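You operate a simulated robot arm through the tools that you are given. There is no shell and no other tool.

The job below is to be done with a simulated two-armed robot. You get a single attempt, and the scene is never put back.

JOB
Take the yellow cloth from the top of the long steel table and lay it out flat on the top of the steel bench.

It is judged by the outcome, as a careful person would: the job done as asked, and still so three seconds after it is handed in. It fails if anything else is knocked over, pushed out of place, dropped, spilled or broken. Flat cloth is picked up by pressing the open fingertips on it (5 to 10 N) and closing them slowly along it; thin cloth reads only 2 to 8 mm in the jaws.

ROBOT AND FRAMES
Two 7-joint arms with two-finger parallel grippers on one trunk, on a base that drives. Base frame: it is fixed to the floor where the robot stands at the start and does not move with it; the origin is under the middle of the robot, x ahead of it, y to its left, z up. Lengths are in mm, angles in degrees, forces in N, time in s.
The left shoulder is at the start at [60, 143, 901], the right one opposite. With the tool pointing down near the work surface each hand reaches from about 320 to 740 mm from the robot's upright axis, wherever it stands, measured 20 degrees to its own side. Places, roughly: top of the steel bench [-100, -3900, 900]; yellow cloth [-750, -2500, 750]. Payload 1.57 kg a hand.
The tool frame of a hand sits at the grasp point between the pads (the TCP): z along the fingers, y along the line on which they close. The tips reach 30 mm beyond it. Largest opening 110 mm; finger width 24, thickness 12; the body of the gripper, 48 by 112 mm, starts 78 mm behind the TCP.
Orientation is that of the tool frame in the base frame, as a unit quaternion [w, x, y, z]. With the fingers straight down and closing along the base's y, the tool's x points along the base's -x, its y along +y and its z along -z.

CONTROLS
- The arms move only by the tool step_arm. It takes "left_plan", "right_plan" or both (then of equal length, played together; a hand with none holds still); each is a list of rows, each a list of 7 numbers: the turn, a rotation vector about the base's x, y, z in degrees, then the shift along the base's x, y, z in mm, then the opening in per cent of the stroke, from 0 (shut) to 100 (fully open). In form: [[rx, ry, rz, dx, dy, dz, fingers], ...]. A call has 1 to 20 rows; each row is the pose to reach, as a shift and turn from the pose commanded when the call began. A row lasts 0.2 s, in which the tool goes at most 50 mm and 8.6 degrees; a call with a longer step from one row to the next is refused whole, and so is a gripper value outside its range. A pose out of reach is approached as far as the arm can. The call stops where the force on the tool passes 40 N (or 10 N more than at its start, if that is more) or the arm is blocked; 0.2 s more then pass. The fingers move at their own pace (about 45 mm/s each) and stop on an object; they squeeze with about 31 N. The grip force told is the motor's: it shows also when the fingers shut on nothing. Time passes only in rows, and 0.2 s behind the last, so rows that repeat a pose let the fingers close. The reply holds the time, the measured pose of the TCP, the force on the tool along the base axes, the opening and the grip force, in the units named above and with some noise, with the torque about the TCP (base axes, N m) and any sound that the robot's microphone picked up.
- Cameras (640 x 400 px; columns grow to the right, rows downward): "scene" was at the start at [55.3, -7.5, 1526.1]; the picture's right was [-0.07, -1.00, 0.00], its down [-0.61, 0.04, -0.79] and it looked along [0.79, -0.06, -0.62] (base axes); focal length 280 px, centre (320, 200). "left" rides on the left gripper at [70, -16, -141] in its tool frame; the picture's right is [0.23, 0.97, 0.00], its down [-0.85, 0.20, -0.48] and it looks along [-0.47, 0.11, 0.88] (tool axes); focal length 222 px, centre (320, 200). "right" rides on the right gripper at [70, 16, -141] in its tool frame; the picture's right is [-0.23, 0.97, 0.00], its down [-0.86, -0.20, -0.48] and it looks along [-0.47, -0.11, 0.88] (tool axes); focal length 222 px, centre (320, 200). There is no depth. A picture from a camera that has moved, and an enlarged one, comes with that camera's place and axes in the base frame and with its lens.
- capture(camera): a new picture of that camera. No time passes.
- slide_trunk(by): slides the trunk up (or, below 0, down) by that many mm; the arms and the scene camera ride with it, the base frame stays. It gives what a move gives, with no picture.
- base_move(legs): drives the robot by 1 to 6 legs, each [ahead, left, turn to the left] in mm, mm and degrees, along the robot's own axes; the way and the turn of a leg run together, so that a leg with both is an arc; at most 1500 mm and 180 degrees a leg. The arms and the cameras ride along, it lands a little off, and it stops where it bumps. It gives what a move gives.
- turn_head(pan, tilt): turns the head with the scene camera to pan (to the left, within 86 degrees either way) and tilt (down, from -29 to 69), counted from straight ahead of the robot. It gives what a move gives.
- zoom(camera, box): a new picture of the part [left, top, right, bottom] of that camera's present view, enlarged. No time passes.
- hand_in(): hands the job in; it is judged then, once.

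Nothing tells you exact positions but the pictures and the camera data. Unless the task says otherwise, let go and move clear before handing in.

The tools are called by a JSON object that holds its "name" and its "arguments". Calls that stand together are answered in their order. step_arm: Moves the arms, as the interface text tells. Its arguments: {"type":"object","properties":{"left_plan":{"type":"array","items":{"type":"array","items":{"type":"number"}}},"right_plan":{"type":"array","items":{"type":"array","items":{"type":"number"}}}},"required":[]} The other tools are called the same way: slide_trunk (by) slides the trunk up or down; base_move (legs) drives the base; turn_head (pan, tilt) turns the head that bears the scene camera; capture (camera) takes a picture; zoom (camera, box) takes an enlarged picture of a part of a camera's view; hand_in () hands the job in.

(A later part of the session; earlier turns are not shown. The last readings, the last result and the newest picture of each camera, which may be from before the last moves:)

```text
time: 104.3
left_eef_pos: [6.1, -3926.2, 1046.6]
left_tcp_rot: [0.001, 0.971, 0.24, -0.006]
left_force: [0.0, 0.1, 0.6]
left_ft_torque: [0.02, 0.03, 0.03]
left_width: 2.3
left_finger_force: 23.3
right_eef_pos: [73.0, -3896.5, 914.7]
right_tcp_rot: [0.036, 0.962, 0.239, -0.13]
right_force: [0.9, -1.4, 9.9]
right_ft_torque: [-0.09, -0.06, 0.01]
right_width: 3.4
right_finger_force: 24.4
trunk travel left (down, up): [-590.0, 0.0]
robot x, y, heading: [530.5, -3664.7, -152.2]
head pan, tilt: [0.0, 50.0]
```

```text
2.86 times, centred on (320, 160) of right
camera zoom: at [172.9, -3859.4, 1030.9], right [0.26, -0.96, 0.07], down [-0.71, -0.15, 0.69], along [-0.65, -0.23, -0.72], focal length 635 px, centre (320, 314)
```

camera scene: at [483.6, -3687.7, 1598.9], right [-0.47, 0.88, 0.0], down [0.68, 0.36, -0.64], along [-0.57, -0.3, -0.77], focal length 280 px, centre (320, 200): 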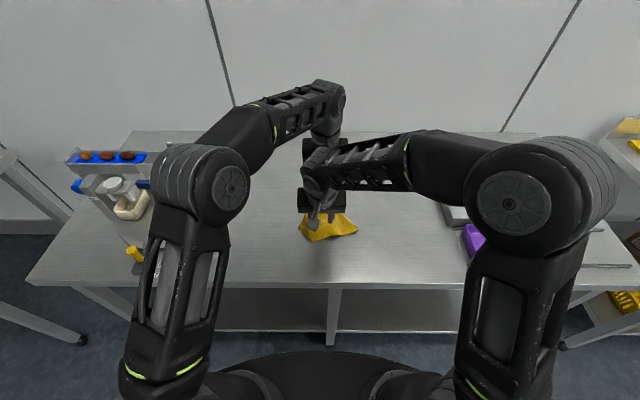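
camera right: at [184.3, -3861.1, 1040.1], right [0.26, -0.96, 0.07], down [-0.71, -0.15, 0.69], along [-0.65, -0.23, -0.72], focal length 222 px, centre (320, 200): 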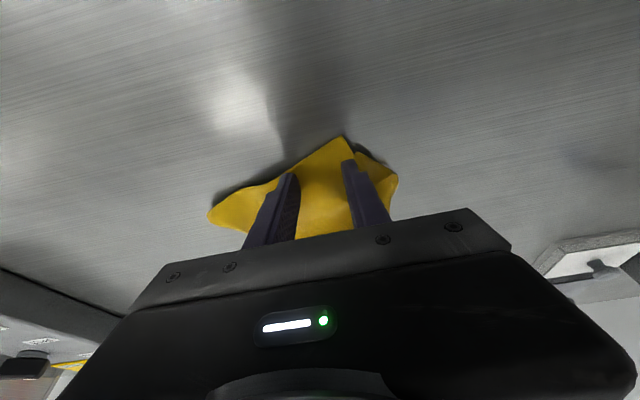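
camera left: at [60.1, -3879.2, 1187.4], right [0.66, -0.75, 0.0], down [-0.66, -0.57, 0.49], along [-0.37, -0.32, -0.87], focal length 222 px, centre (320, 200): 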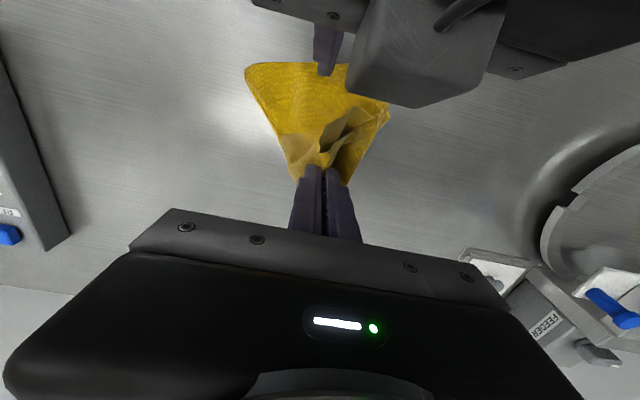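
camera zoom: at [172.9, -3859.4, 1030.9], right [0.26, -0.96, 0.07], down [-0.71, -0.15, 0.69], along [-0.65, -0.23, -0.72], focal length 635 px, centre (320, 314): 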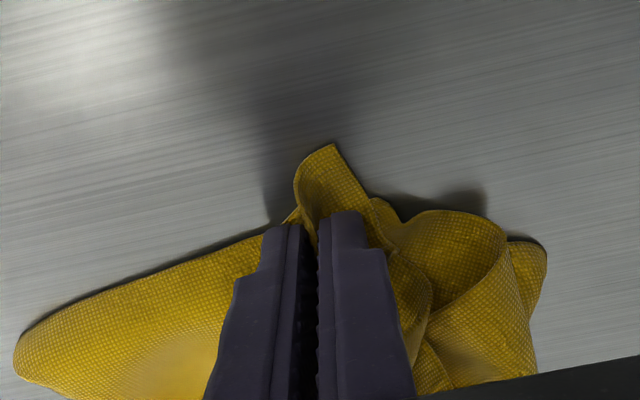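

The right hand has the corner (3.4 mm). Now I'll lift it and carry it to the right so the front edge between the two hands opens up.

{"name": "step_arm", "arguments": {"right_plan": [[0, 0, 0, 0, 0, 15, 0], [0, 0, 0, -3, 6, 32, 0], [0, 0, 0, -12, 25, 50, 0], [0, 0, 0, -28, 48, 66, 0], [0, 0, 0, -48, 72, 82, 0], [0, 0, 0, -70, 96, 98, 0], [0, 0, 0, -92, 120, 115, 0], [0, 0, 0, -113, 136, 132, 0], [0, 0, 0, -123, 138, 132, 0], [0, 0, 0, -123, 138, 132, 0]]}}

{"name": "capture", "arguments": {"camera": "scene"}}

{"name": "zoom", "arguments": {"camera": "scene", "box": [250, 130, 442, 250]}}

{"name": "capture", "arguments": {"camera": "left"}}

{"name": "capture", "arguments": {"camera": "right"}}

```text
time: 106.5
left_eef_pos: [4.2, -3926.8, 1046.3]
left_tcp_rot: [0.001, 0.971, 0.24, -0.007]
left_force: [-2.8, 5.6, 0.5]
left_ft_torque: [0.16, 0.12, 0.01]
left_width: 2.3
left_finger_force: 23.4
right_eef_pos: [-49.7, -3758.8, 1044.5]
right_tcp_rot: [0.037, 0.961, 0.241, -0.13]
right_force: [2.9, -5.0, -0.8]
right_ft_torque: [-0.1, -0.07, 0.19]
right_width: 3.7
right_finger_force: 24.8
trunk travel left (down, up): [-590.0, 0.0]
robot x, y, heading: [525.4, -3666.6, -152.0]
head pan, tilt: [0.0, 50.0]
```

```text
taken
camera scene: at [483.8, -3688.2, 1598.9], right [-0.47, 0.88, 0.0], down [0.68, 0.36, -0.64], along [-0.57, -0.3, -0.77], focal length 280 px, centre (320, 200)
```

scene: 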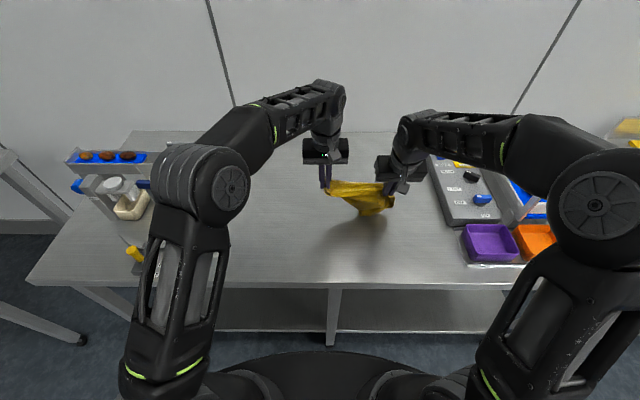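

```text
3.33 times, centred on (346, 190) of scene
camera zoom: at [483.8, -3688.2, 1598.9], right [-0.47, 0.88, 0.0], down [0.68, 0.36, -0.64], along [-0.57, -0.3, -0.77], focal length 934 px, centre (233, 233)
```

zoom: 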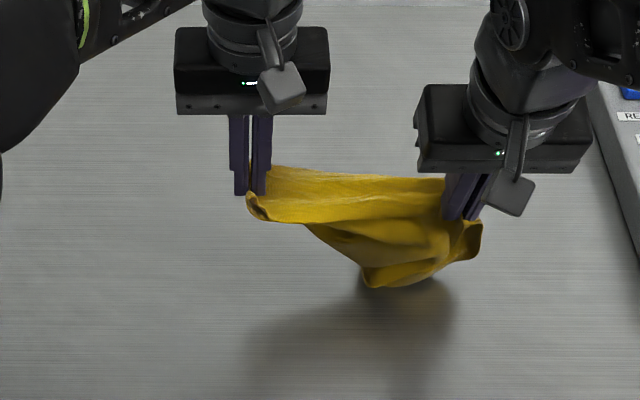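

```text
taken
camera left: at [60.2, -3879.2, 1187.5], right [0.66, -0.76, -0.01], down [-0.66, -0.57, 0.49], along [-0.37, -0.32, -0.87], focal length 222 px, centre (320, 200)
```

left: 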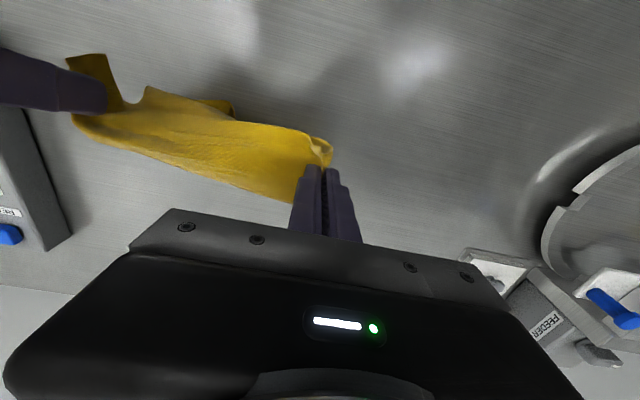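

```text
taken
camera right: at [50.3, -3722.5, 1162.1], right [0.27, -0.96, 0.07], down [-0.71, -0.15, 0.69], along [-0.65, -0.23, -0.72], focal length 222 px, centre (320, 200)
```

right: 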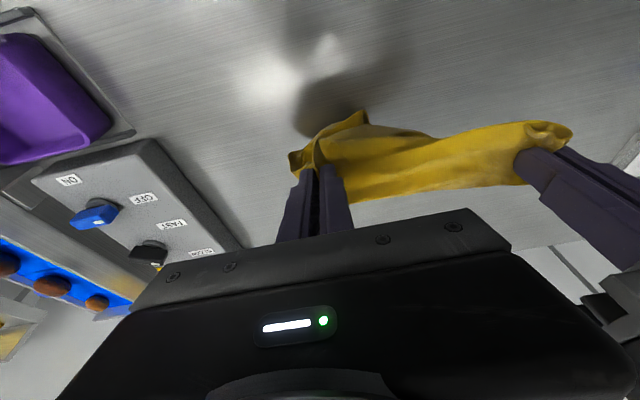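

The span between the hands is taut at about 176 mm, so the right hand may have caught an extra fold. I'll slacken a little and raise both hands to see how the cloth hangs.

{"name": "step_arm", "arguments": {"left_plan": [[0, 0, 0, 2, 1, 12, 0], [0, 0, 0, 4, 2, 24, 0], [0, 0, 0, 8, 4, 36, 0], [0, 0, 0, 14, 7, 48, 0], [0, 0, 0, 20, 10, 60, 0], [0, 0, 0, 26, 13, 75, 0], [0, 0, 0, 32, 16, 90, 0], [0, 0, 0, 32, 16, 90, 0], [0, 0, 0, 32, 16, 90, 0]], "right_plan": [[0, 0, 0, 5, -9, 12, 0], [0, 0, 0, 8, -10, 24, 0], [0, 0, 0, 12, -8, 36, 0], [0, 0, 0, 18, -5, 48, 0], [0, 0, 0, 24, -2, 60, 0], [0, 0, 0, 30, 1, 75, 0], [0, 0, 0, 36, 5, 90, 0], [0, 0, 0, 36, 5, 90, 0], [0, 0, 0, 36, 5, 90, 0]]}}

{"name": "zoom", "arguments": {"camera": "scene", "box": [250, 130, 442, 250]}}

{"name": "capture", "arguments": {"camera": "left"}}

{"name": "capture", "arguments": {"camera": "right"}}

```text
time: 108.5
left_eef_pos: [34.8, -3912.7, 1129.3]
left_tcp_rot: [0.0, 0.97, 0.241, -0.008]
left_force: [0.1, 1.0, 0.5]
left_ft_torque: [0.01, 0.0, -0.01]
left_width: 2.4
left_finger_force: 23.7
left hand out of reach, approached as far as the arm can: row 7, 8, 9
right_eef_pos: [-14.4, -3754.2, 1134.8]
right_tcp_rot: [0.036, 0.961, 0.24, -0.13]
right_force: [0.1, -0.8, -0.4]
right_ft_torque: [-0.01, -0.03, 0.0]
right_width: 3.4
right_finger_force: 24.5
trunk travel left (down, up): [-590.0, 0.0]
robot x, y, heading: [526.1, -3662.1, -152.0]
head pan, tilt: [0.0, 50.0]
```

```text
3.33 times, centred on (346, 190) of scene
camera zoom: at [483.8, -3688.1, 1599.0], right [-0.47, 0.88, 0.0], down [0.68, 0.36, -0.64], along [-0.57, -0.3, -0.77], focal length 934 px, centre (233, 233)
```

zoom: 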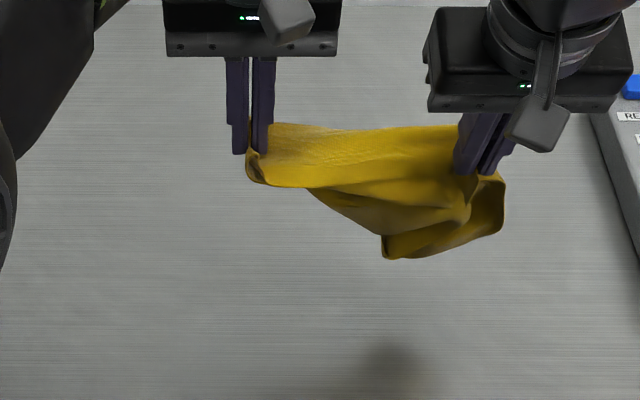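

```text
taken
camera left: at [90.0, -3865.0, 1269.0], right [0.66, -0.75, -0.01], down [-0.66, -0.57, 0.49], along [-0.37, -0.32, -0.87], focal length 222 px, centre (320, 200)
```

left: 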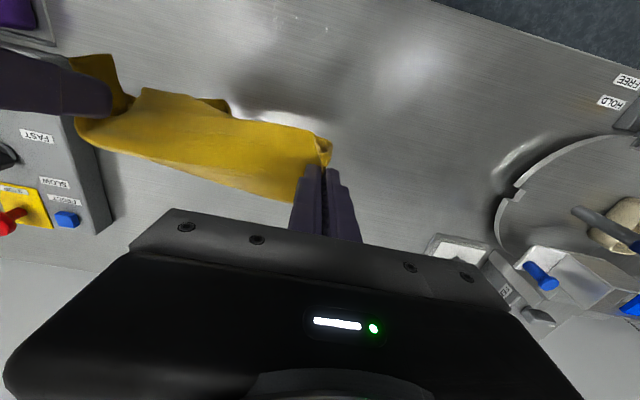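

```text
taken
camera right: at [85.8, -3716.6, 1251.7], right [0.26, -0.96, 0.07], down [-0.71, -0.15, 0.69], along [-0.65, -0.23, -0.72], focal length 222 px, centre (320, 200)
```

right: 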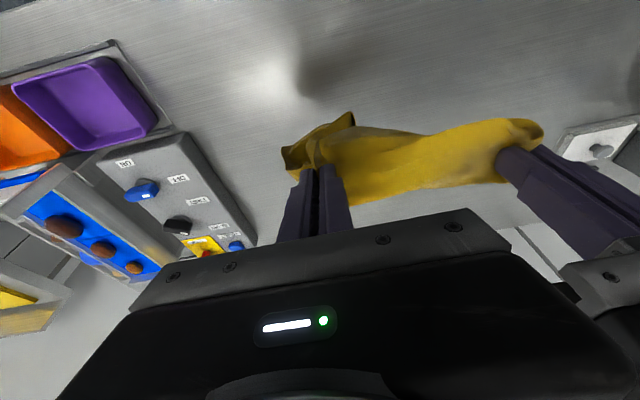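

{"name": "zoom", "arguments": {"camera": "right", "box": [260, 90, 460, 230]}}

{"name": "zoom", "arguments": {"camera": "scene", "box": [320, 150, 410, 215]}}

{"name": "zoom", "arguments": {"camera": "left", "box": [40, 30, 360, 220]}}

```text
2.86 times, centred on (360, 160) of right
camera zoom: at [85.8, -3716.6, 1251.7], right [0.26, -0.96, 0.07], down [-0.71, -0.15, 0.69], along [-0.65, -0.23, -0.72], focal length 635 px, centre (206, 314)
```

zoom: 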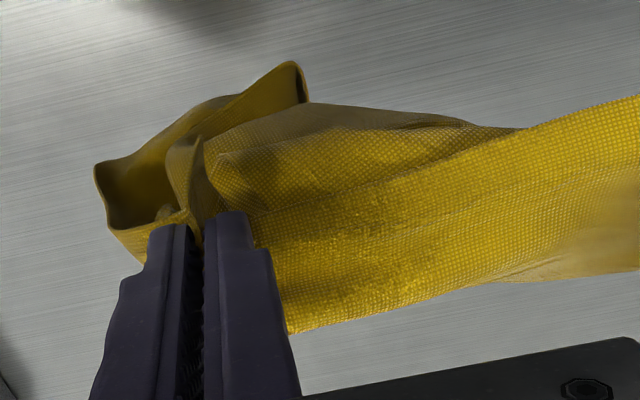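

```text
6.15 times, centred on (365, 182) of scene
camera zoom: at [483.8, -3688.1, 1599.0], right [-0.47, 0.88, 0.0], down [0.68, 0.36, -0.64], along [-0.57, -0.3, -0.77], focal length 1725 px, centre (43, 308)
```

zoom: 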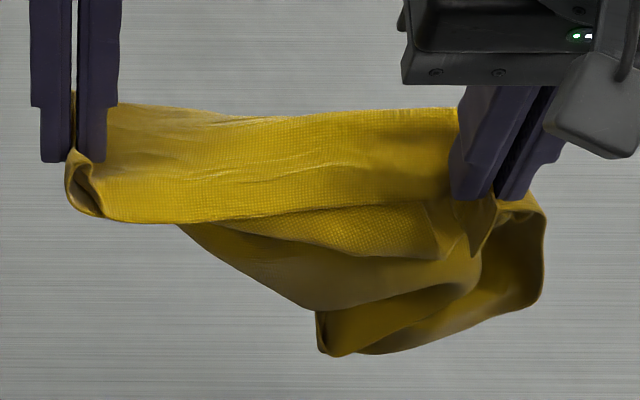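

```text
2.00 times, centred on (200, 125) of left
camera zoom: at [90.0, -3865.0, 1269.0], right [0.66, -0.75, -0.01], down [-0.66, -0.57, 0.49], along [-0.37, -0.32, -0.87], focal length 444 px, centre (560, 350)
```

zoom: 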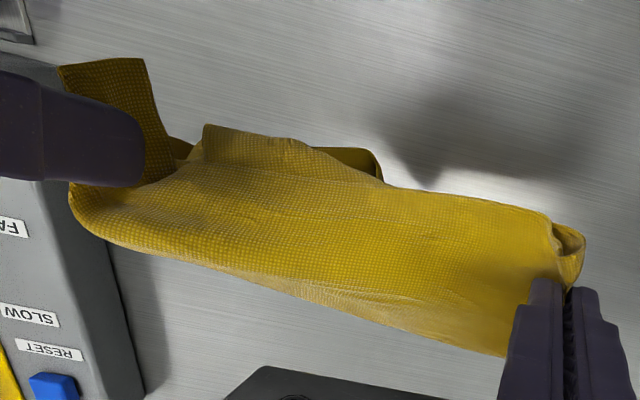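

The right hand evidently took an extra layer. I'll release it and move it away, so the cloth hangs only from the left grip, then lay it down afresh.

{"name": "step_arm", "arguments": {"right_plan": [[0, 0, 0, 0, 0, 0, 25], [0, 0, 0, 0, 0, 0, 50], [0, 0, 0, 0, 0, 0, 60], [0, 0, 0, 4, 2, 10, 60], [0, 0, 0, 5, 10, 20, 60], [0, 0, 0, 0, 30, 20, 60], [0, 0, 0, -10, 55, 20, 60], [0, 0, 0, -24, 85, 20, 60], [0, 0, 0, -38, 115, 20, 60]]}}

{"name": "zoom", "arguments": {"camera": "scene", "box": [230, 130, 422, 250]}}

{"name": "capture", "arguments": {"camera": "left"}}

{"name": "capture", "arguments": {"camera": "right"}}

```text
time: 110.5
left_eef_pos: [34.6, -3911.9, 1128.6]
left_tcp_rot: [0.0, 0.971, 0.24, -0.008]
left_force: [0.3, 0.8, -0.2]
left_ft_torque: [-0.01, -0.02, 0.01]
left_width: 2.2
left_finger_force: 24.1
right_eef_pos: [-50.4, -3637.9, 1155.8]
right_tcp_rot: [0.036, 0.961, 0.24, -0.129]
right_force: [-0.7, 0.8, -0.3]
right_ft_torque: [0.0, -0.03, 0.03]
right_width: 66.1
right_finger_force: 0.0
trunk travel left (down, up): [-590.0, 0.0]
robot x, y, heading: [523.8, -3667.9, -151.8]
head pan, tilt: [0.0, 50.0]
```

```text
3.33 times, centred on (326, 190) of scene
camera zoom: at [483.6, -3687.7, 1598.9], right [-0.47, 0.88, 0.0], down [0.68, 0.36, -0.64], along [-0.57, -0.3, -0.77], focal length 934 px, centre (300, 233)
```

zoom: 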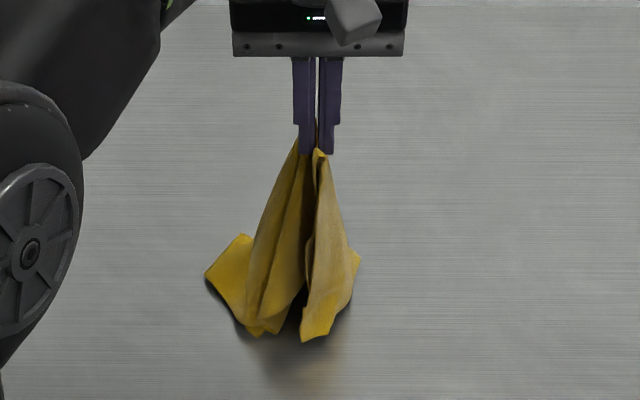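

```text
taken
camera left: at [89.8, -3864.8, 1268.9], right [0.66, -0.75, -0.01], down [-0.66, -0.57, 0.49], along [-0.37, -0.32, -0.87], focal length 222 px, centre (320, 200)
```

left: 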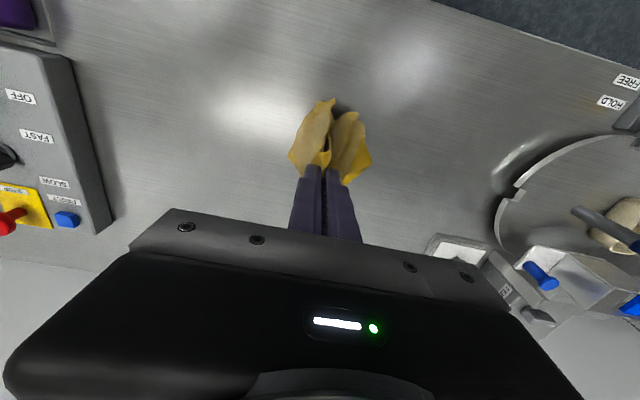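

```text
taken
camera right: at [48.6, -3601.2, 1273.7], right [0.27, -0.96, 0.07], down [-0.71, -0.15, 0.69], along [-0.65, -0.23, -0.72], focal length 222 px, centre (320, 200)
```

right: 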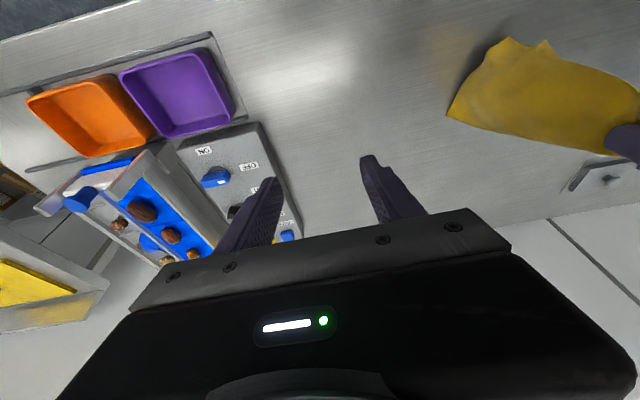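

The cloth now hangs cleanly like a book from the left grip: right page in front with its corner lowest. I'll tilt the left hand forward and raise it so that right front corner hangs clear of the bench and can be gripped alone.

{"name": "step_arm", "arguments": {"left_plan": [[-3.3, 6.2, 0, 0, 0, 5, 0], [-6.6, 12.4, 0, 0, 0, 15, 0], [-9.9, 18.5, 0, 0, 0, 30, 0], [-13.2, 24.7, 0, 0, 0, 45, 0], [-16.5, 30.9, 0, 0, 0, 60, 0], [-18.8, 35.3, 0, 0, 0, 75, 0], [-21.2, 39.7, 0, 0, 0, 90, 0], [-21.2, 39.7, 0, 0, 0, 105, 0], [-21.2, 39.7, 0, 0, 0, 120, 0], [-21.2, 39.7, 0, 0, 0, 120, 0]]}}

{"name": "capture", "arguments": {"camera": "scene"}}

{"name": "zoom", "arguments": {"camera": "scene", "box": [250, 110, 410, 230]}}

{"name": "capture", "arguments": {"camera": "right"}}

{"name": "capture", "arguments": {"camera": "left"}}

```text
time: 112.7
left_eef_pos: [34.9, -3910.7, 1248.9]
left_tcp_rot: [0.094, 0.895, 0.222, -0.376]
left_force: [0.6, -0.4, -0.7]
left_ft_torque: [0.03, 0.0, 0.0]
left_width: 2.7
left_finger_force: 24.5
right_eef_pos: [-51.0, -3637.9, 1157.0]
right_tcp_rot: [0.036, 0.961, 0.24, -0.13]
right_force: [0.8, 0.6, 0.4]
right_ft_torque: [-0.03, -0.01, -0.04]
right_width: 66.0
right_finger_force: 0.0
trunk travel left (down, up): [-590.0, 0.0]
robot x, y, heading: [528.1, -3662.6, -152.5]
head pan, tilt: [0.0, 50.0]
```

```text
taken
camera scene: at [483.5, -3688.4, 1598.9], right [-0.47, 0.88, 0.0], down [0.68, 0.36, -0.64], along [-0.57, -0.3, -0.77], focal length 280 px, centre (320, 200)
```

scene: 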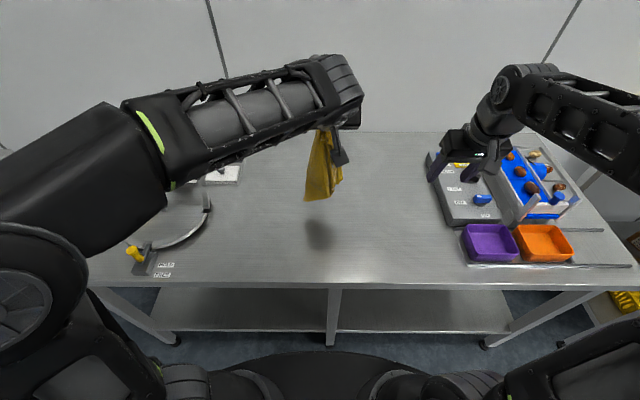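

```text
3.33 times, centred on (330, 170) of scene
camera zoom: at [483.5, -3688.4, 1598.9], right [-0.47, 0.88, 0.0], down [0.68, 0.36, -0.64], along [-0.57, -0.3, -0.77], focal length 934 px, centre (287, 300)
```

zoom: 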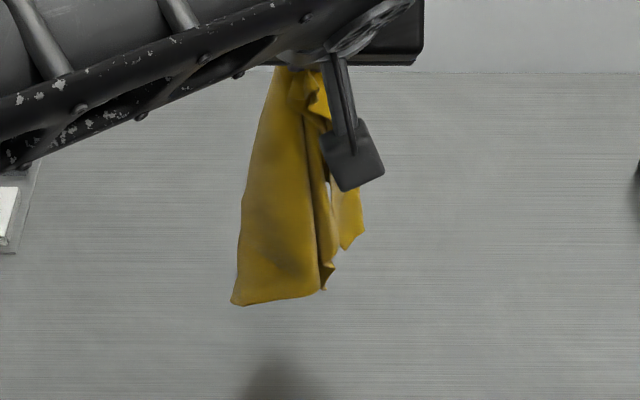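

```text
taken
camera right: at [48.6, -3601.9, 1273.6], right [0.26, -0.96, 0.07], down [-0.71, -0.15, 0.69], along [-0.65, -0.23, -0.72], focal length 222 px, centre (320, 200)
```

right: 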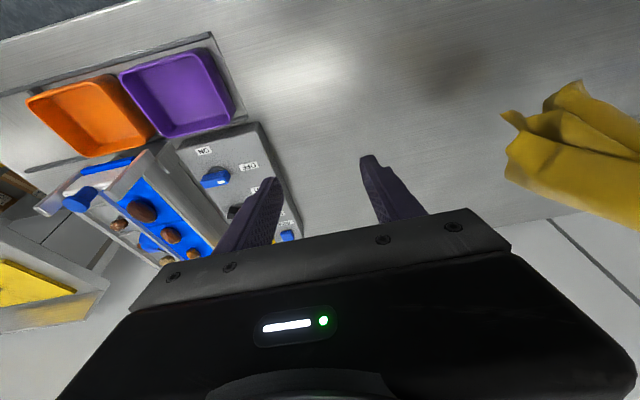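

```text
taken
camera left: at [158.3, -3826.7, 1297.8], right [0.6, -0.79, -0.16], down [-0.13, -0.29, 0.95], along [-0.79, -0.54, -0.28], focal length 222 px, centre (320, 200)
```

left: 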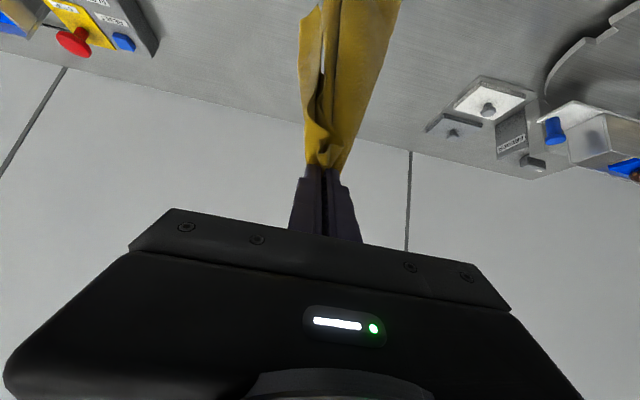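

The cloth now hangs nearly free from the left hand. I'll move it further over the bench to make room for the right hand, and bring the right hand around at a low tilt to view the hanging corners.

{"name": "step_arm", "arguments": {"left_plan": [[0, 0, 0, -13, -7, 2, 0], [0, 0, 0, -26, -14, 4, 0], [0, 0, 0, -39, -21, 6, 0], [0, 0, 0, -52, -28, 8, 0], [0, 0, 0, -66, -35, 10, 0], [0, 0, 0, -80, -42, 12, 0], [0, 0, 0, -80, -42, 12, 0], [0, 0, 0, -80, -42, 12, 0]], "right_plan": [[-3.3, 6.2, 0, 4, 2, -10, 40], [-6.6, 12.3, 0, 8, 4, -20, 40], [-9.9, 18.5, 0, 12, 6, -30, 40], [-13.2, 24.7, 0, 16, 8, -40, 40], [-16.5, 30.9, 0, 20, 10, -50, 40], [-18.8, 35.3, 0, 24, 12, -60, 40], [-21.2, 39.7, 0, 24, 12, -70, 40], [-21.2, 39.7, 0, 24, 12, -70, 40]]}}

{"name": "zoom", "arguments": {"camera": "scene", "box": [250, 90, 410, 210]}}

{"name": "capture", "arguments": {"camera": "right"}}

{"name": "capture", "arguments": {"camera": "scene"}}

```text
time: 114.5
left_eef_pos: [-46.6, -3954.4, 1259.7]
left_tcp_rot: [0.094, 0.895, 0.221, -0.377]
left_force: [0.2, 0.0, 0.3]
left_ft_torque: [0.03, 0.03, 0.0]
left_width: 2.1
left_finger_force: 23.9
right_eef_pos: [-50.7, -3627.5, 1092.2]
right_tcp_rot: [0.126, 0.838, 0.21, -0.488]
right_force: [0.1, -0.2, 0.4]
right_ft_torque: [0.0, 0.0, -0.04]
right_width: 44.0
right_finger_force: 0.0
right hand out of reach, approached as far as the arm can: row 6, 7, 8
trunk travel left (down, up): [-590.0, 0.0]
robot x, y, heading: [525.8, -3663.8, -152.0]
head pan, tilt: [0.0, 50.0]
```

```text
3.33 times, centred on (330, 150) of scene
camera zoom: at [484.3, -3688.5, 1599.0], right [-0.47, 0.88, 0.0], down [0.68, 0.36, -0.64], along [-0.57, -0.3, -0.77], focal length 934 px, centre (287, 367)
```

zoom: 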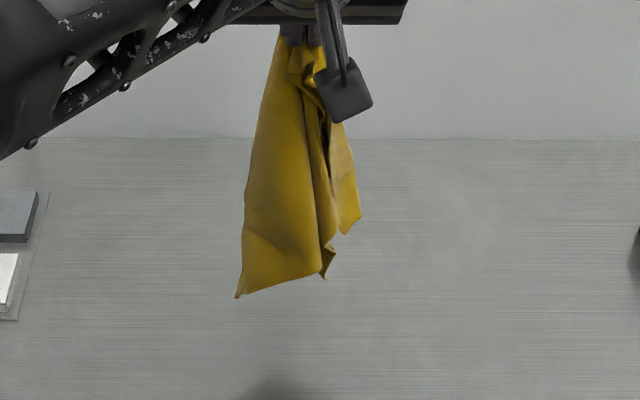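

```text
taken
camera right: at [96.3, -3566.3, 1100.6], right [0.36, -0.91, 0.2], down [-0.1, 0.18, 0.98], along [-0.93, -0.38, -0.03], focal length 222 px, centre (320, 200)
```

right: 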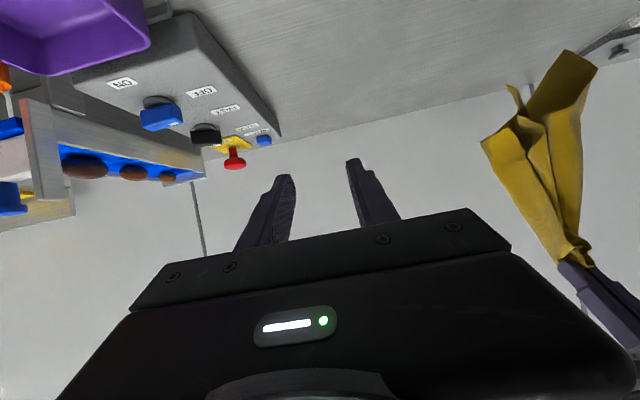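

```text
taken
camera scene: at [484.3, -3688.5, 1599.0], right [-0.47, 0.88, 0.0], down [0.68, 0.36, -0.64], along [-0.57, -0.3, -0.77], focal length 280 px, centre (320, 200)
```

scene: 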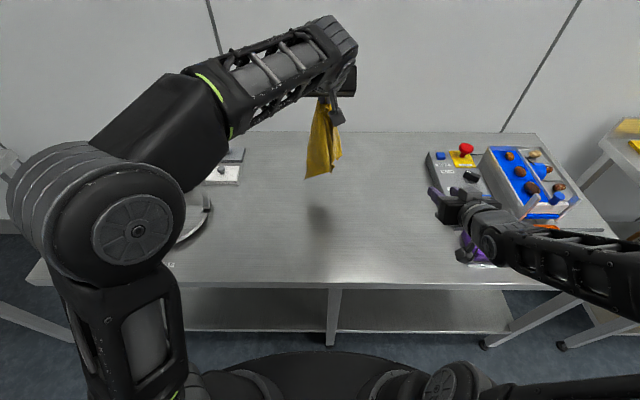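

{"name": "zoom", "arguments": {"camera": "right", "box": [460, 30, 640, 290]}}

{"name": "zoom", "arguments": {"camera": "scene", "box": [290, 100, 360, 190]}}

{"name": "capture", "arguments": {"camera": "left"}}

```text
1.54 times, centred on (550, 160) of right
camera zoom: at [96.3, -3566.3, 1100.6], right [0.36, -0.91, 0.2], down [-0.1, 0.18, 0.98], along [-0.93, -0.38, -0.03], focal length 342 px, centre (-34, 262)
```

zoom: 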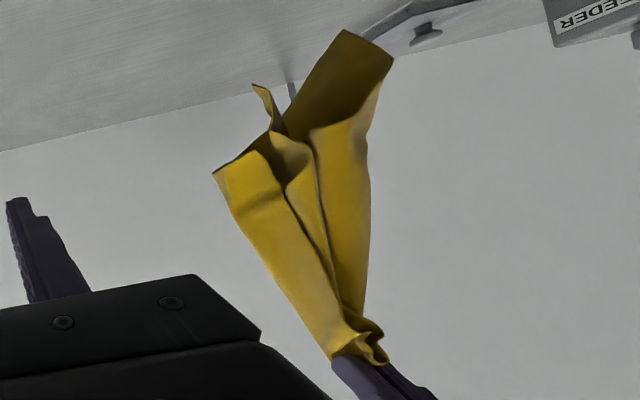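

```text
4.44 times, centred on (325, 145) of scene
camera zoom: at [484.3, -3688.5, 1599.0], right [-0.47, 0.88, 0.0], down [0.68, 0.36, -0.64], along [-0.57, -0.3, -0.77], focal length 1246 px, centre (298, 444)
```

zoom: 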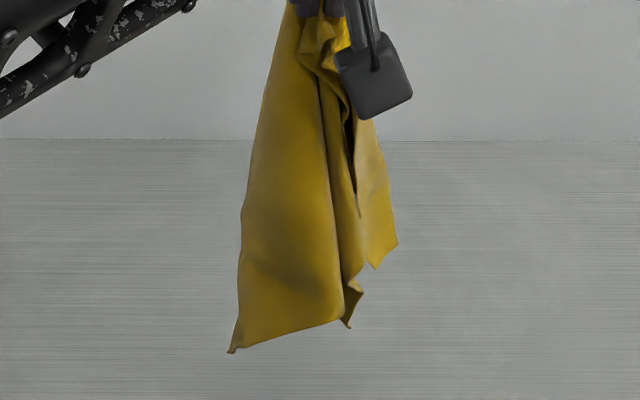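

```text
taken
camera left: at [78.5, -3870.8, 1309.7], right [0.6, -0.79, -0.16], down [-0.13, -0.29, 0.95], along [-0.79, -0.54, -0.28], focal length 222 px, centre (320, 200)
```

left: 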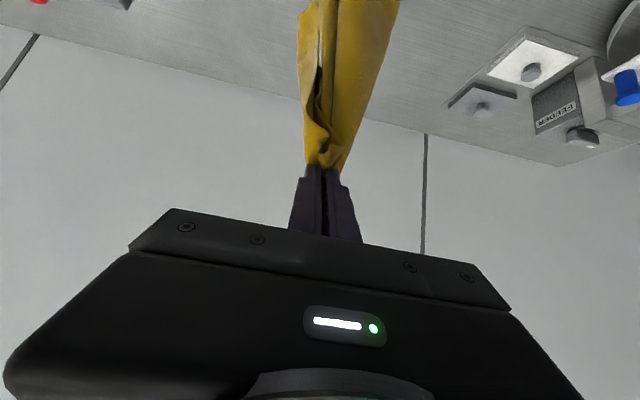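

Triangulating two views, the right front corner of the cloth hangs at about 658 mm ahead, 48 mm right of centre, z≈1048, with its sheet facing sideways. I'll bring the right hand in front of it, fingers nearly horizontal, to grip just that corner.

{"name": "step_arm", "arguments": {"right_plan": [[0, 0, 0, 4, -37, -3, 40], [-1.2, 2.2, 0, 8, -74, -5, 40], [-2.4, 4.4, 0, 12, -111, -8, 40], [-3.5, 6.6, 0, 16, -148, -10, 30], [-4.7, 8.8, 0, 20, -185, -12, 30], [-5.9, 11, 0, 24, -222, -15, 30], [-7.06, 13.2, 0, 27.6, -260.6, -17, 30], [-7.06, 13.2, 0, 27.6, -260.6, -17, 30]]}}

{"name": "capture", "arguments": {"camera": "right"}}

{"name": "capture", "arguments": {"camera": "scene"}}

{"name": "zoom", "arguments": {"camera": "scene", "box": [280, 90, 400, 190]}}

```text
time: 116.3
left_eef_pos: [-46.8, -3954.1, 1260.0]
left_tcp_rot: [0.093, 0.895, 0.221, -0.376]
left_force: [0.8, -0.3, -1.0]
left_ft_torque: [0.02, -0.04, 0.03]
left_width: 2.5
left_finger_force: 23.5
right_eef_pos: [-25.1, -3888.5, 1075.2]
right_tcp_rot: [0.152, 0.767, 0.192, -0.593]
right_force: [-0.6, 0.1, -0.5]
right_ft_torque: [-0.05, 0.03, -0.01]
right_width: 33.0
right_finger_force: 0.1
trunk travel left (down, up): [-590.0, 0.0]
robot x, y, heading: [524.5, -3663.3, -152.2]
head pan, tilt: [0.0, 50.0]
```

```text
taken
camera right: at [118.7, -3828.7, 1043.3], right [0.41, -0.88, 0.22], down [0.12, 0.3, 0.95], along [-0.9, -0.36, 0.23], focal length 222 px, centre (320, 200)
```

right: 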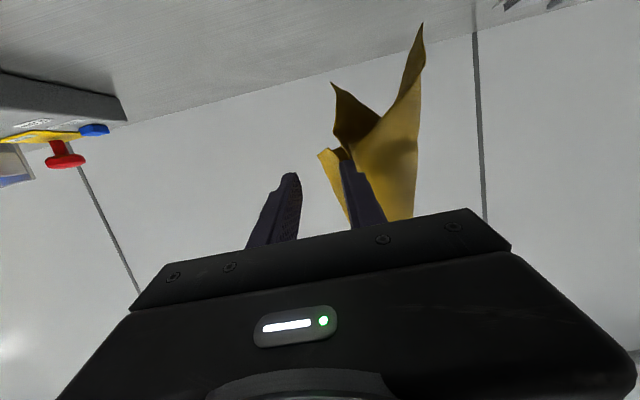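

```text
taken
camera scene: at [483.7, -3687.4, 1599.0], right [-0.47, 0.88, 0.0], down [0.68, 0.36, -0.64], along [-0.57, -0.3, -0.77], focal length 280 px, centre (320, 200)
```

scene: 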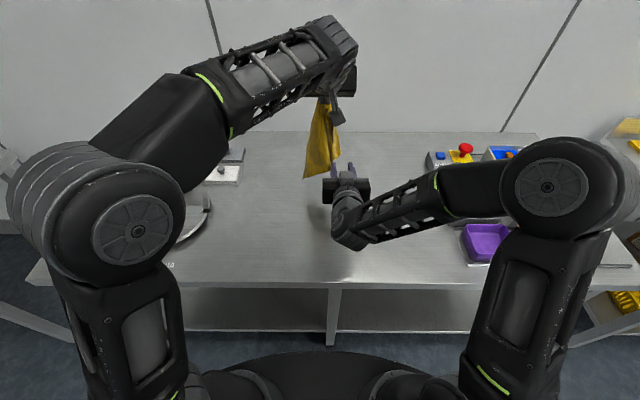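

```text
4.00 times, centred on (340, 140) of scene
camera zoom: at [483.7, -3687.4, 1599.0], right [-0.47, 0.88, 0.0], down [0.68, 0.36, -0.64], along [-0.57, -0.3, -0.77], focal length 1121 px, centre (240, 440)
```

zoom: 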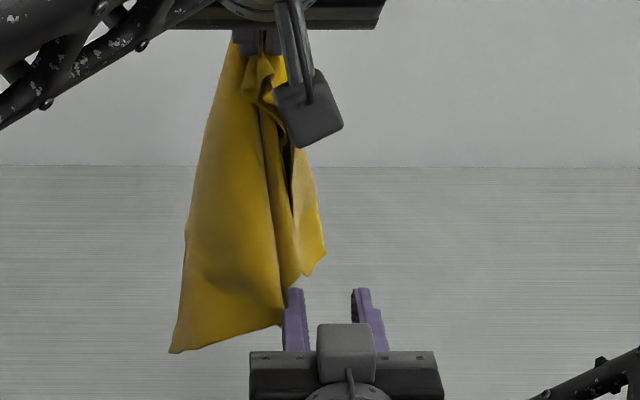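

{"name": "zoom", "arguments": {"camera": "right", "box": [260, 100, 420, 230]}}

```text
3.08 times, centred on (340, 165) of right
camera zoom: at [118.7, -3828.7, 1043.3], right [0.41, -0.88, 0.22], down [0.12, 0.3, 0.95], along [-0.9, -0.36, 0.23], focal length 684 px, centre (258, 308)
```

zoom: 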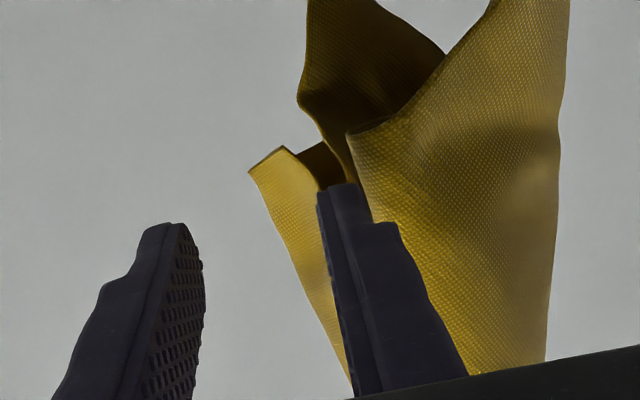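

The corner tip sits just inside the jaws' path, with other layers slightly to the left. I'll narrow the opening, adjust down, and advance part-way, checking with the hand camera.

{"name": "step_arm", "arguments": {"right_plan": [[0, 0, 0, 0.5, -1, -6, 20], [0, 0, 0, 0.5, -1, -12, 20], [0, 0, 0, -8, -6, -12, 20], [0, 0, 0, -18, -11, -12, 20], [0, 0, 0, -27, -15.5, -12, 20], [0, 0, 0, -27, -15.5, -12, 20]]}}

{"name": "zoom", "arguments": {"camera": "right", "box": [260, 100, 420, 230]}}

{"name": "zoom", "arguments": {"camera": "scene", "box": [290, 110, 380, 185]}}

```text
time: 117.7
left_eef_pos: [-46.7, -3954.5, 1259.6]
left_tcp_rot: [0.094, 0.894, 0.222, -0.377]
left_force: [1.2, 1.4, 0.2]
left_ft_torque: [0.01, -0.03, 0.02]
left_width: 2.2
left_finger_force: 23.7
right_eef_pos: [-50.9, -3904.6, 1063.5]
right_tcp_rot: [0.151, 0.767, 0.192, -0.593]
right_force: [-0.5, -0.3, -0.1]
right_ft_torque: [0.04, -0.03, 0.0]
right_width: 21.9
right_finger_force: 0.0
trunk travel left (down, up): [-590.0, 0.0]
robot x, y, heading: [524.0, -3665.9, -152.1]
head pan, tilt: [0.0, 50.0]
```

```text
3.08 times, centred on (340, 165) of right
camera zoom: at [92.3, -3844.1, 1030.5], right [0.41, -0.88, 0.22], down [0.12, 0.3, 0.95], along [-0.9, -0.36, 0.23], focal length 684 px, centre (258, 308)
```

zoom: 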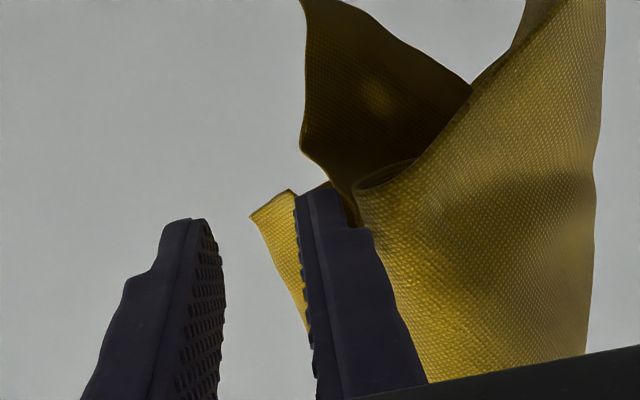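

```text
5.33 times, centred on (335, 148) of scene
camera zoom: at [483.8, -3688.3, 1598.9], right [-0.47, 0.88, 0.0], down [0.68, 0.36, -0.64], along [-0.57, -0.3, -0.77], focal length 1495 px, centre (240, 480)
```

zoom: 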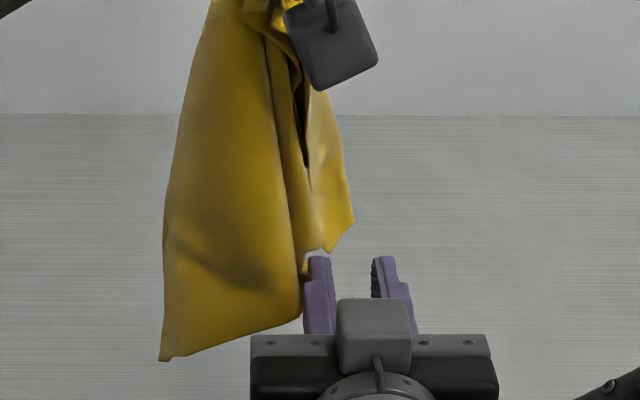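

E is lined up just inside the left finger. I'll shift 6 mm left and advance so the tips pass the corner.

{"name": "step_arm", "arguments": {"right_plan": [[0, 0, 0, 2.8, -5.3, 1, 20], [0, 0, 0, -4, -9, 1, 20], [0, 0, 0, -11, -12.5, 1, 20], [0, 0, 0, -18.4, -16.6, 1, 20], [0, 0, 0, -18.4, -16.6, 1, 20]]}}

{"name": "zoom", "arguments": {"camera": "right", "box": [260, 100, 420, 230]}}

{"name": "zoom", "arguments": {"camera": "scene", "box": [290, 110, 380, 185]}}

```text
time: 118.9
left_eef_pos: [-46.3, -3954.6, 1259.5]
left_tcp_rot: [0.093, 0.894, 0.221, -0.377]
left_force: [-0.7, -0.2, -1.1]
left_ft_torque: [-0.03, -0.03, 0.0]
left_width: 2.5
left_finger_force: 23.9
right_eef_pos: [-69.4, -3919.7, 1065.2]
right_tcp_rot: [0.151, 0.767, 0.193, -0.592]
right_force: [0.1, 0.4, -0.6]
right_ft_torque: [0.0, 0.02, -0.03]
right_width: 22.2
right_finger_force: 0.1
trunk travel left (down, up): [-590.0, 0.0]
robot x, y, heading: [524.6, -3665.5, -152.3]
head pan, tilt: [0.0, 50.0]
```

```text
3.08 times, centred on (340, 165) of right
camera zoom: at [74.0, -3860.6, 1032.1], right [0.41, -0.88, 0.22], down [0.12, 0.3, 0.95], along [-0.9, -0.36, 0.23], focal length 684 px, centre (258, 308)
```

zoom: 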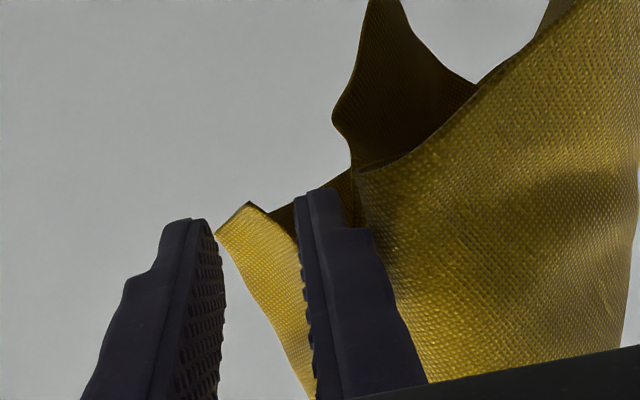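

```text
5.33 times, centred on (335, 148) of scene
camera zoom: at [483.8, -3688.3, 1598.9], right [-0.47, 0.88, 0.0], down [0.68, 0.36, -0.64], along [-0.57, -0.3, -0.77], focal length 1495 px, centre (240, 480)
```

zoom: 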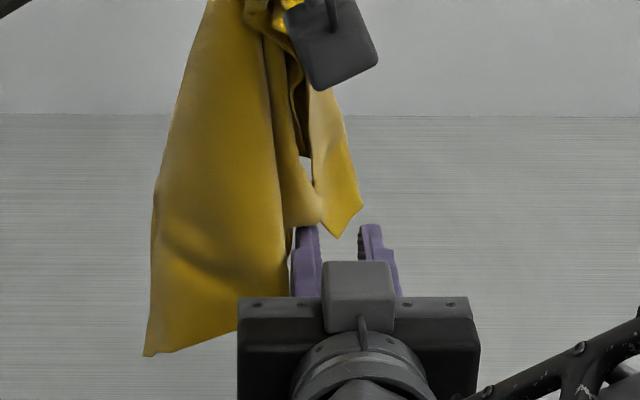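

The corner hangs cleanly between the right fingers with a visible gap to the other layers. Closing now.

{"name": "step_arm", "arguments": {"right_plan": [[0, 0, 0, 0, 0, 0, 15], [0, 0, 0, 0, 0, 0, 10], [0, 0, 0, 0, 0, 0, 5], [0, 0, 0, 0, 0, 0, 0], [0, 0, 0, 0, 0, 0, 0], [0, 0, 0, 0, 0, 0, 0]]}}

{"name": "zoom", "arguments": {"camera": "right", "box": [260, 100, 420, 230]}}

{"name": "zoom", "arguments": {"camera": "scene", "box": [290, 110, 380, 185]}}

```text
time: 120.3
left_eef_pos: [-46.2, -3953.6, 1260.6]
left_tcp_rot: [0.095, 0.894, 0.222, -0.377]
left_force: [0.8, -0.5, 0.5]
left_ft_torque: [0.0, -0.01, 0.02]
left_width: 2.2
left_finger_force: 23.5
right_eef_pos: [-69.0, -3921.1, 1064.3]
right_tcp_rot: [0.152, 0.767, 0.193, -0.592]
right_force: [-0.5, -0.4, -0.4]
right_ft_torque: [0.01, 0.03, 0.02]
right_width: 0.0
right_finger_force: 21.5
trunk travel left (down, up): [-590.0, 0.0]
robot x, y, heading: [525.1, -3666.8, -152.2]
head pan, tilt: [0.0, 50.0]
```

```text
3.08 times, centred on (340, 165) of right
camera zoom: at [73.9, -3860.5, 1032.1], right [0.41, -0.88, 0.22], down [0.12, 0.3, 0.95], along [-0.9, -0.36, 0.23], focal length 684 px, centre (258, 308)
```

zoom: 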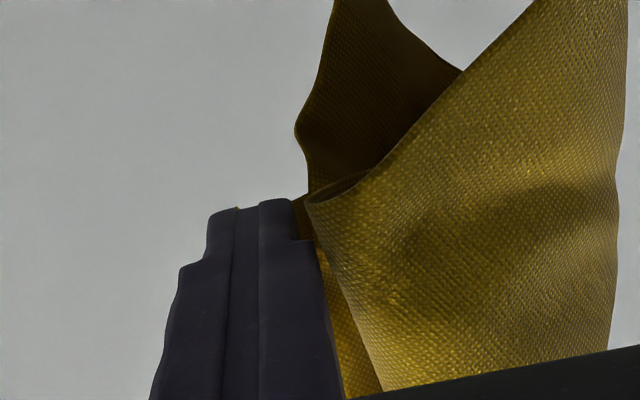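

```text
5.33 times, centred on (335, 148) of scene
camera zoom: at [483.7, -3688.4, 1598.9], right [-0.47, 0.88, 0.0], down [0.68, 0.36, -0.64], along [-0.57, -0.3, -0.77], focal length 1495 px, centre (240, 480)
```

zoom: 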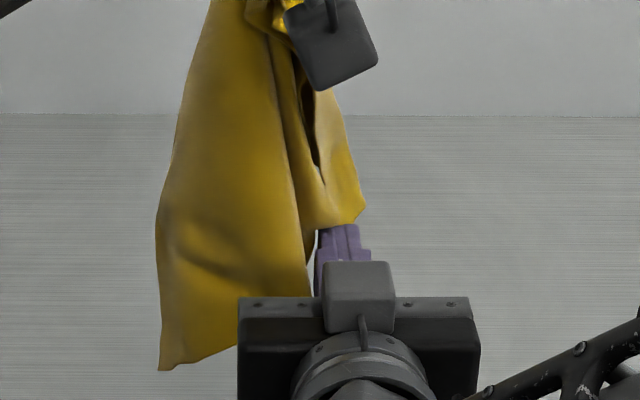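

The fingers closed on nothing—the corner is further ahead than estimated. I'll reopen, advance about 25 mm more, and check again.

{"name": "step_arm", "arguments": {"right_plan": [[0, 0, 0, 0, 0, 0, 10], [0, 0, 0, 0, 0, 0, 22], [0, 0, 0, 0, 0, 0, 22], [0, 0, 0, -6, -3, 0, 22], [0, 0, 0, -12, -6.4, 0, 22], [0, 0, 0, -12, -6.4, 0, 22]]}}

{"name": "zoom", "arguments": {"camera": "right", "box": [260, 100, 420, 230]}}

{"name": "zoom", "arguments": {"camera": "scene", "box": [290, 110, 380, 185]}}

```text
time: 121.7
left_eef_pos: [-47.3, -3954.1, 1260.3]
left_tcp_rot: [0.093, 0.895, 0.221, -0.377]
left_force: [-0.1, -0.2, -0.3]
left_ft_torque: [0.01, -0.02, -0.01]
left_width: 2.1
left_finger_force: 23.5
right_eef_pos: [-81.7, -3926.3, 1064.3]
right_tcp_rot: [0.152, 0.767, 0.193, -0.592]
right_force: [-0.1, 0.1, -0.1]
right_ft_torque: [-0.02, 0.01, -0.04]
right_width: 24.0
right_finger_force: 0.2
trunk travel left (down, up): [-590.0, 0.0]
robot x, y, heading: [529.2, -3664.8, -152.2]
head pan, tilt: [0.0, 50.0]
```

```text
3.08 times, centred on (340, 165) of right
camera zoom: at [61.5, -3866.7, 1031.9], right [0.41, -0.88, 0.22], down [0.12, 0.3, 0.95], along [-0.9, -0.36, 0.23], focal length 684 px, centre (258, 308)
```

zoom: 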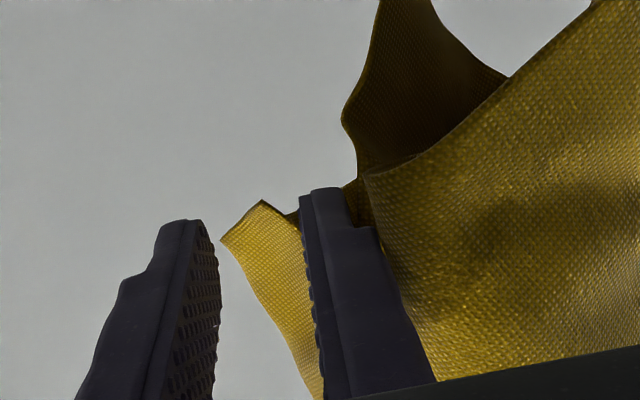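

```text
5.33 times, centred on (335, 148) of scene
camera zoom: at [483.7, -3688.3, 1598.9], right [-0.47, 0.88, 0.0], down [0.68, 0.36, -0.64], along [-0.57, -0.3, -0.77], focal length 1495 px, centre (240, 480)
```

zoom: 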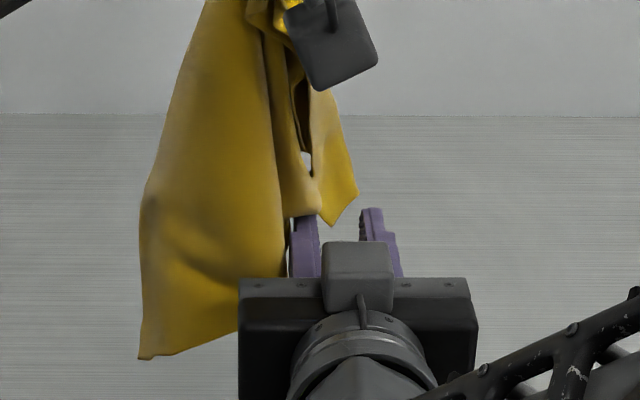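

The left finger is pushing neighbouring layers ahead of it, so the corner keeps drifting away. I'll retreat and come in from the right side instead, with the fingers turned 60° to the left, straddling only that outer strip.

{"name": "step_arm", "arguments": {"right_plan": [[0, 0, 0, 17.6, 9.4, 0, 22], [0, 0, 0, 35.3, 18.8, 0, 22], [0, 0, 0, 30, 50, 0, 40], [0, 0, 0, 25, 80, 0, 56], [0, 0, 0, 19.7, 107.8, 0, 56], [-0.6, 0.3, 7.5, 19.7, 107.8, 0, 56], [-1.1, 0.7, 15, 19.7, 107.8, 0, 56], [-1.7, 1.0, 22.5, 19.7, 107.8, 0, 56], [-2.2, 1.4, 30, 19.7, 107.8, 0, 56], [-2.8, 1.7, 37.5, 19.7, 107.8, 0, 56], [-3.3, 2.1, 45, 19.7, 107.8, 0, 56], [-3.9, 2.4, 52.5, 19.7, 107.8, 0, 56], [-4.44, 2.78, 60, 19.7, 107.8, 0, 56], [-4.44, 2.78, 60, 19.7, 107.8, 0, 56]]}}

{"name": "capture", "arguments": {"camera": "right"}}

{"name": "capture", "arguments": {"camera": "scene"}}

{"name": "zoom", "arguments": {"camera": "scene", "box": [280, 100, 400, 200]}}

```text
time: 124.7
left_eef_pos: [-45.2, -3954.2, 1260.5]
left_tcp_rot: [0.095, 0.895, 0.222, -0.376]
left_force: [0.0, 0.0, -0.4]
left_ft_torque: [0.01, -0.01, 0.04]
left_width: 2.5
left_finger_force: 23.3
right_eef_pos: [-61.9, -3819.3, 1063.6]
right_tcp_rot: [0.452, 0.548, 0.532, -0.461]
right_force: [0.5, 0.9, -0.3]
right_ft_torque: [0.0, 0.02, -0.01]
right_width: 61.5
right_finger_force: 0.1
trunk travel left (down, up): [-590.0, 0.0]
robot x, y, heading: [524.1, -3663.0, -151.9]
head pan, tilt: [0.0, 50.0]
```

```text
taken
camera right: at [-41.6, -3667.8, 1018.7], right [0.97, -0.06, 0.23], down [-0.2, 0.33, 0.92], along [-0.13, -0.94, 0.31], focal length 222 px, centre (320, 200)
```

right: 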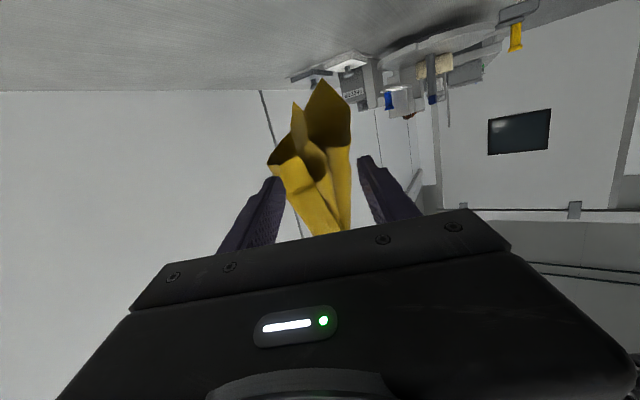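

```text
taken
camera scene: at [484.1, -3688.2, 1599.0], right [-0.47, 0.88, 0.0], down [0.68, 0.36, -0.64], along [-0.57, -0.3, -0.77], focal length 280 px, centre (320, 200)
```

scene: 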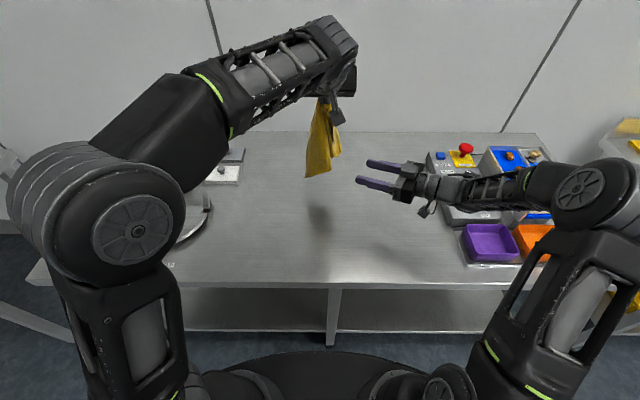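

```text
4.00 times, centred on (340, 150) of scene
camera zoom: at [484.1, -3688.2, 1599.0], right [-0.47, 0.88, 0.0], down [0.68, 0.36, -0.64], along [-0.57, -0.3, -0.77], focal length 1121 px, centre (240, 400)
```

zoom: 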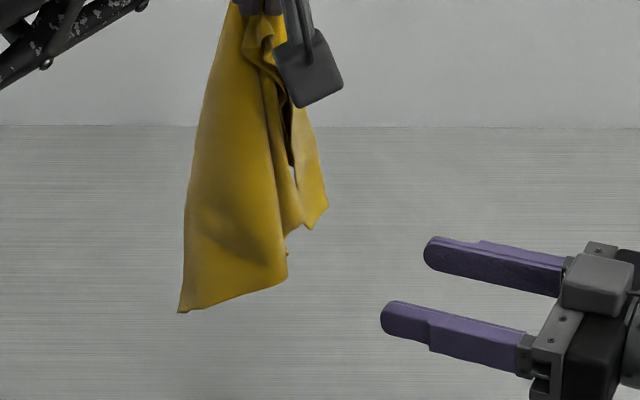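

{"name": "zoom", "arguments": {"camera": "right", "box": [230, 60, 430, 250]}}

```text
2.11 times, centred on (330, 155) of right
camera zoom: at [-41.6, -3667.8, 1018.7], right [0.97, -0.06, 0.23], down [-0.2, 0.33, 0.92], along [-0.13, -0.94, 0.31], focal length 468 px, centre (299, 295)
```

zoom: 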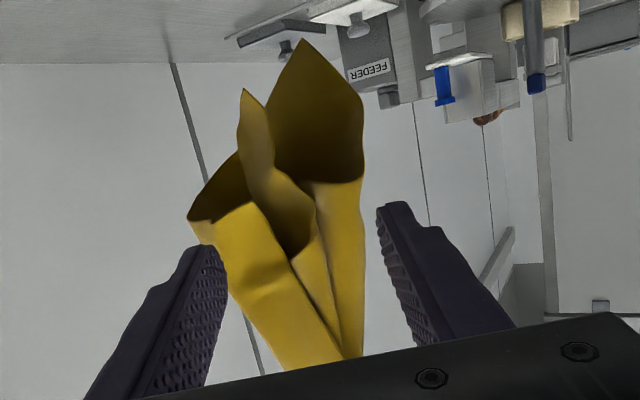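

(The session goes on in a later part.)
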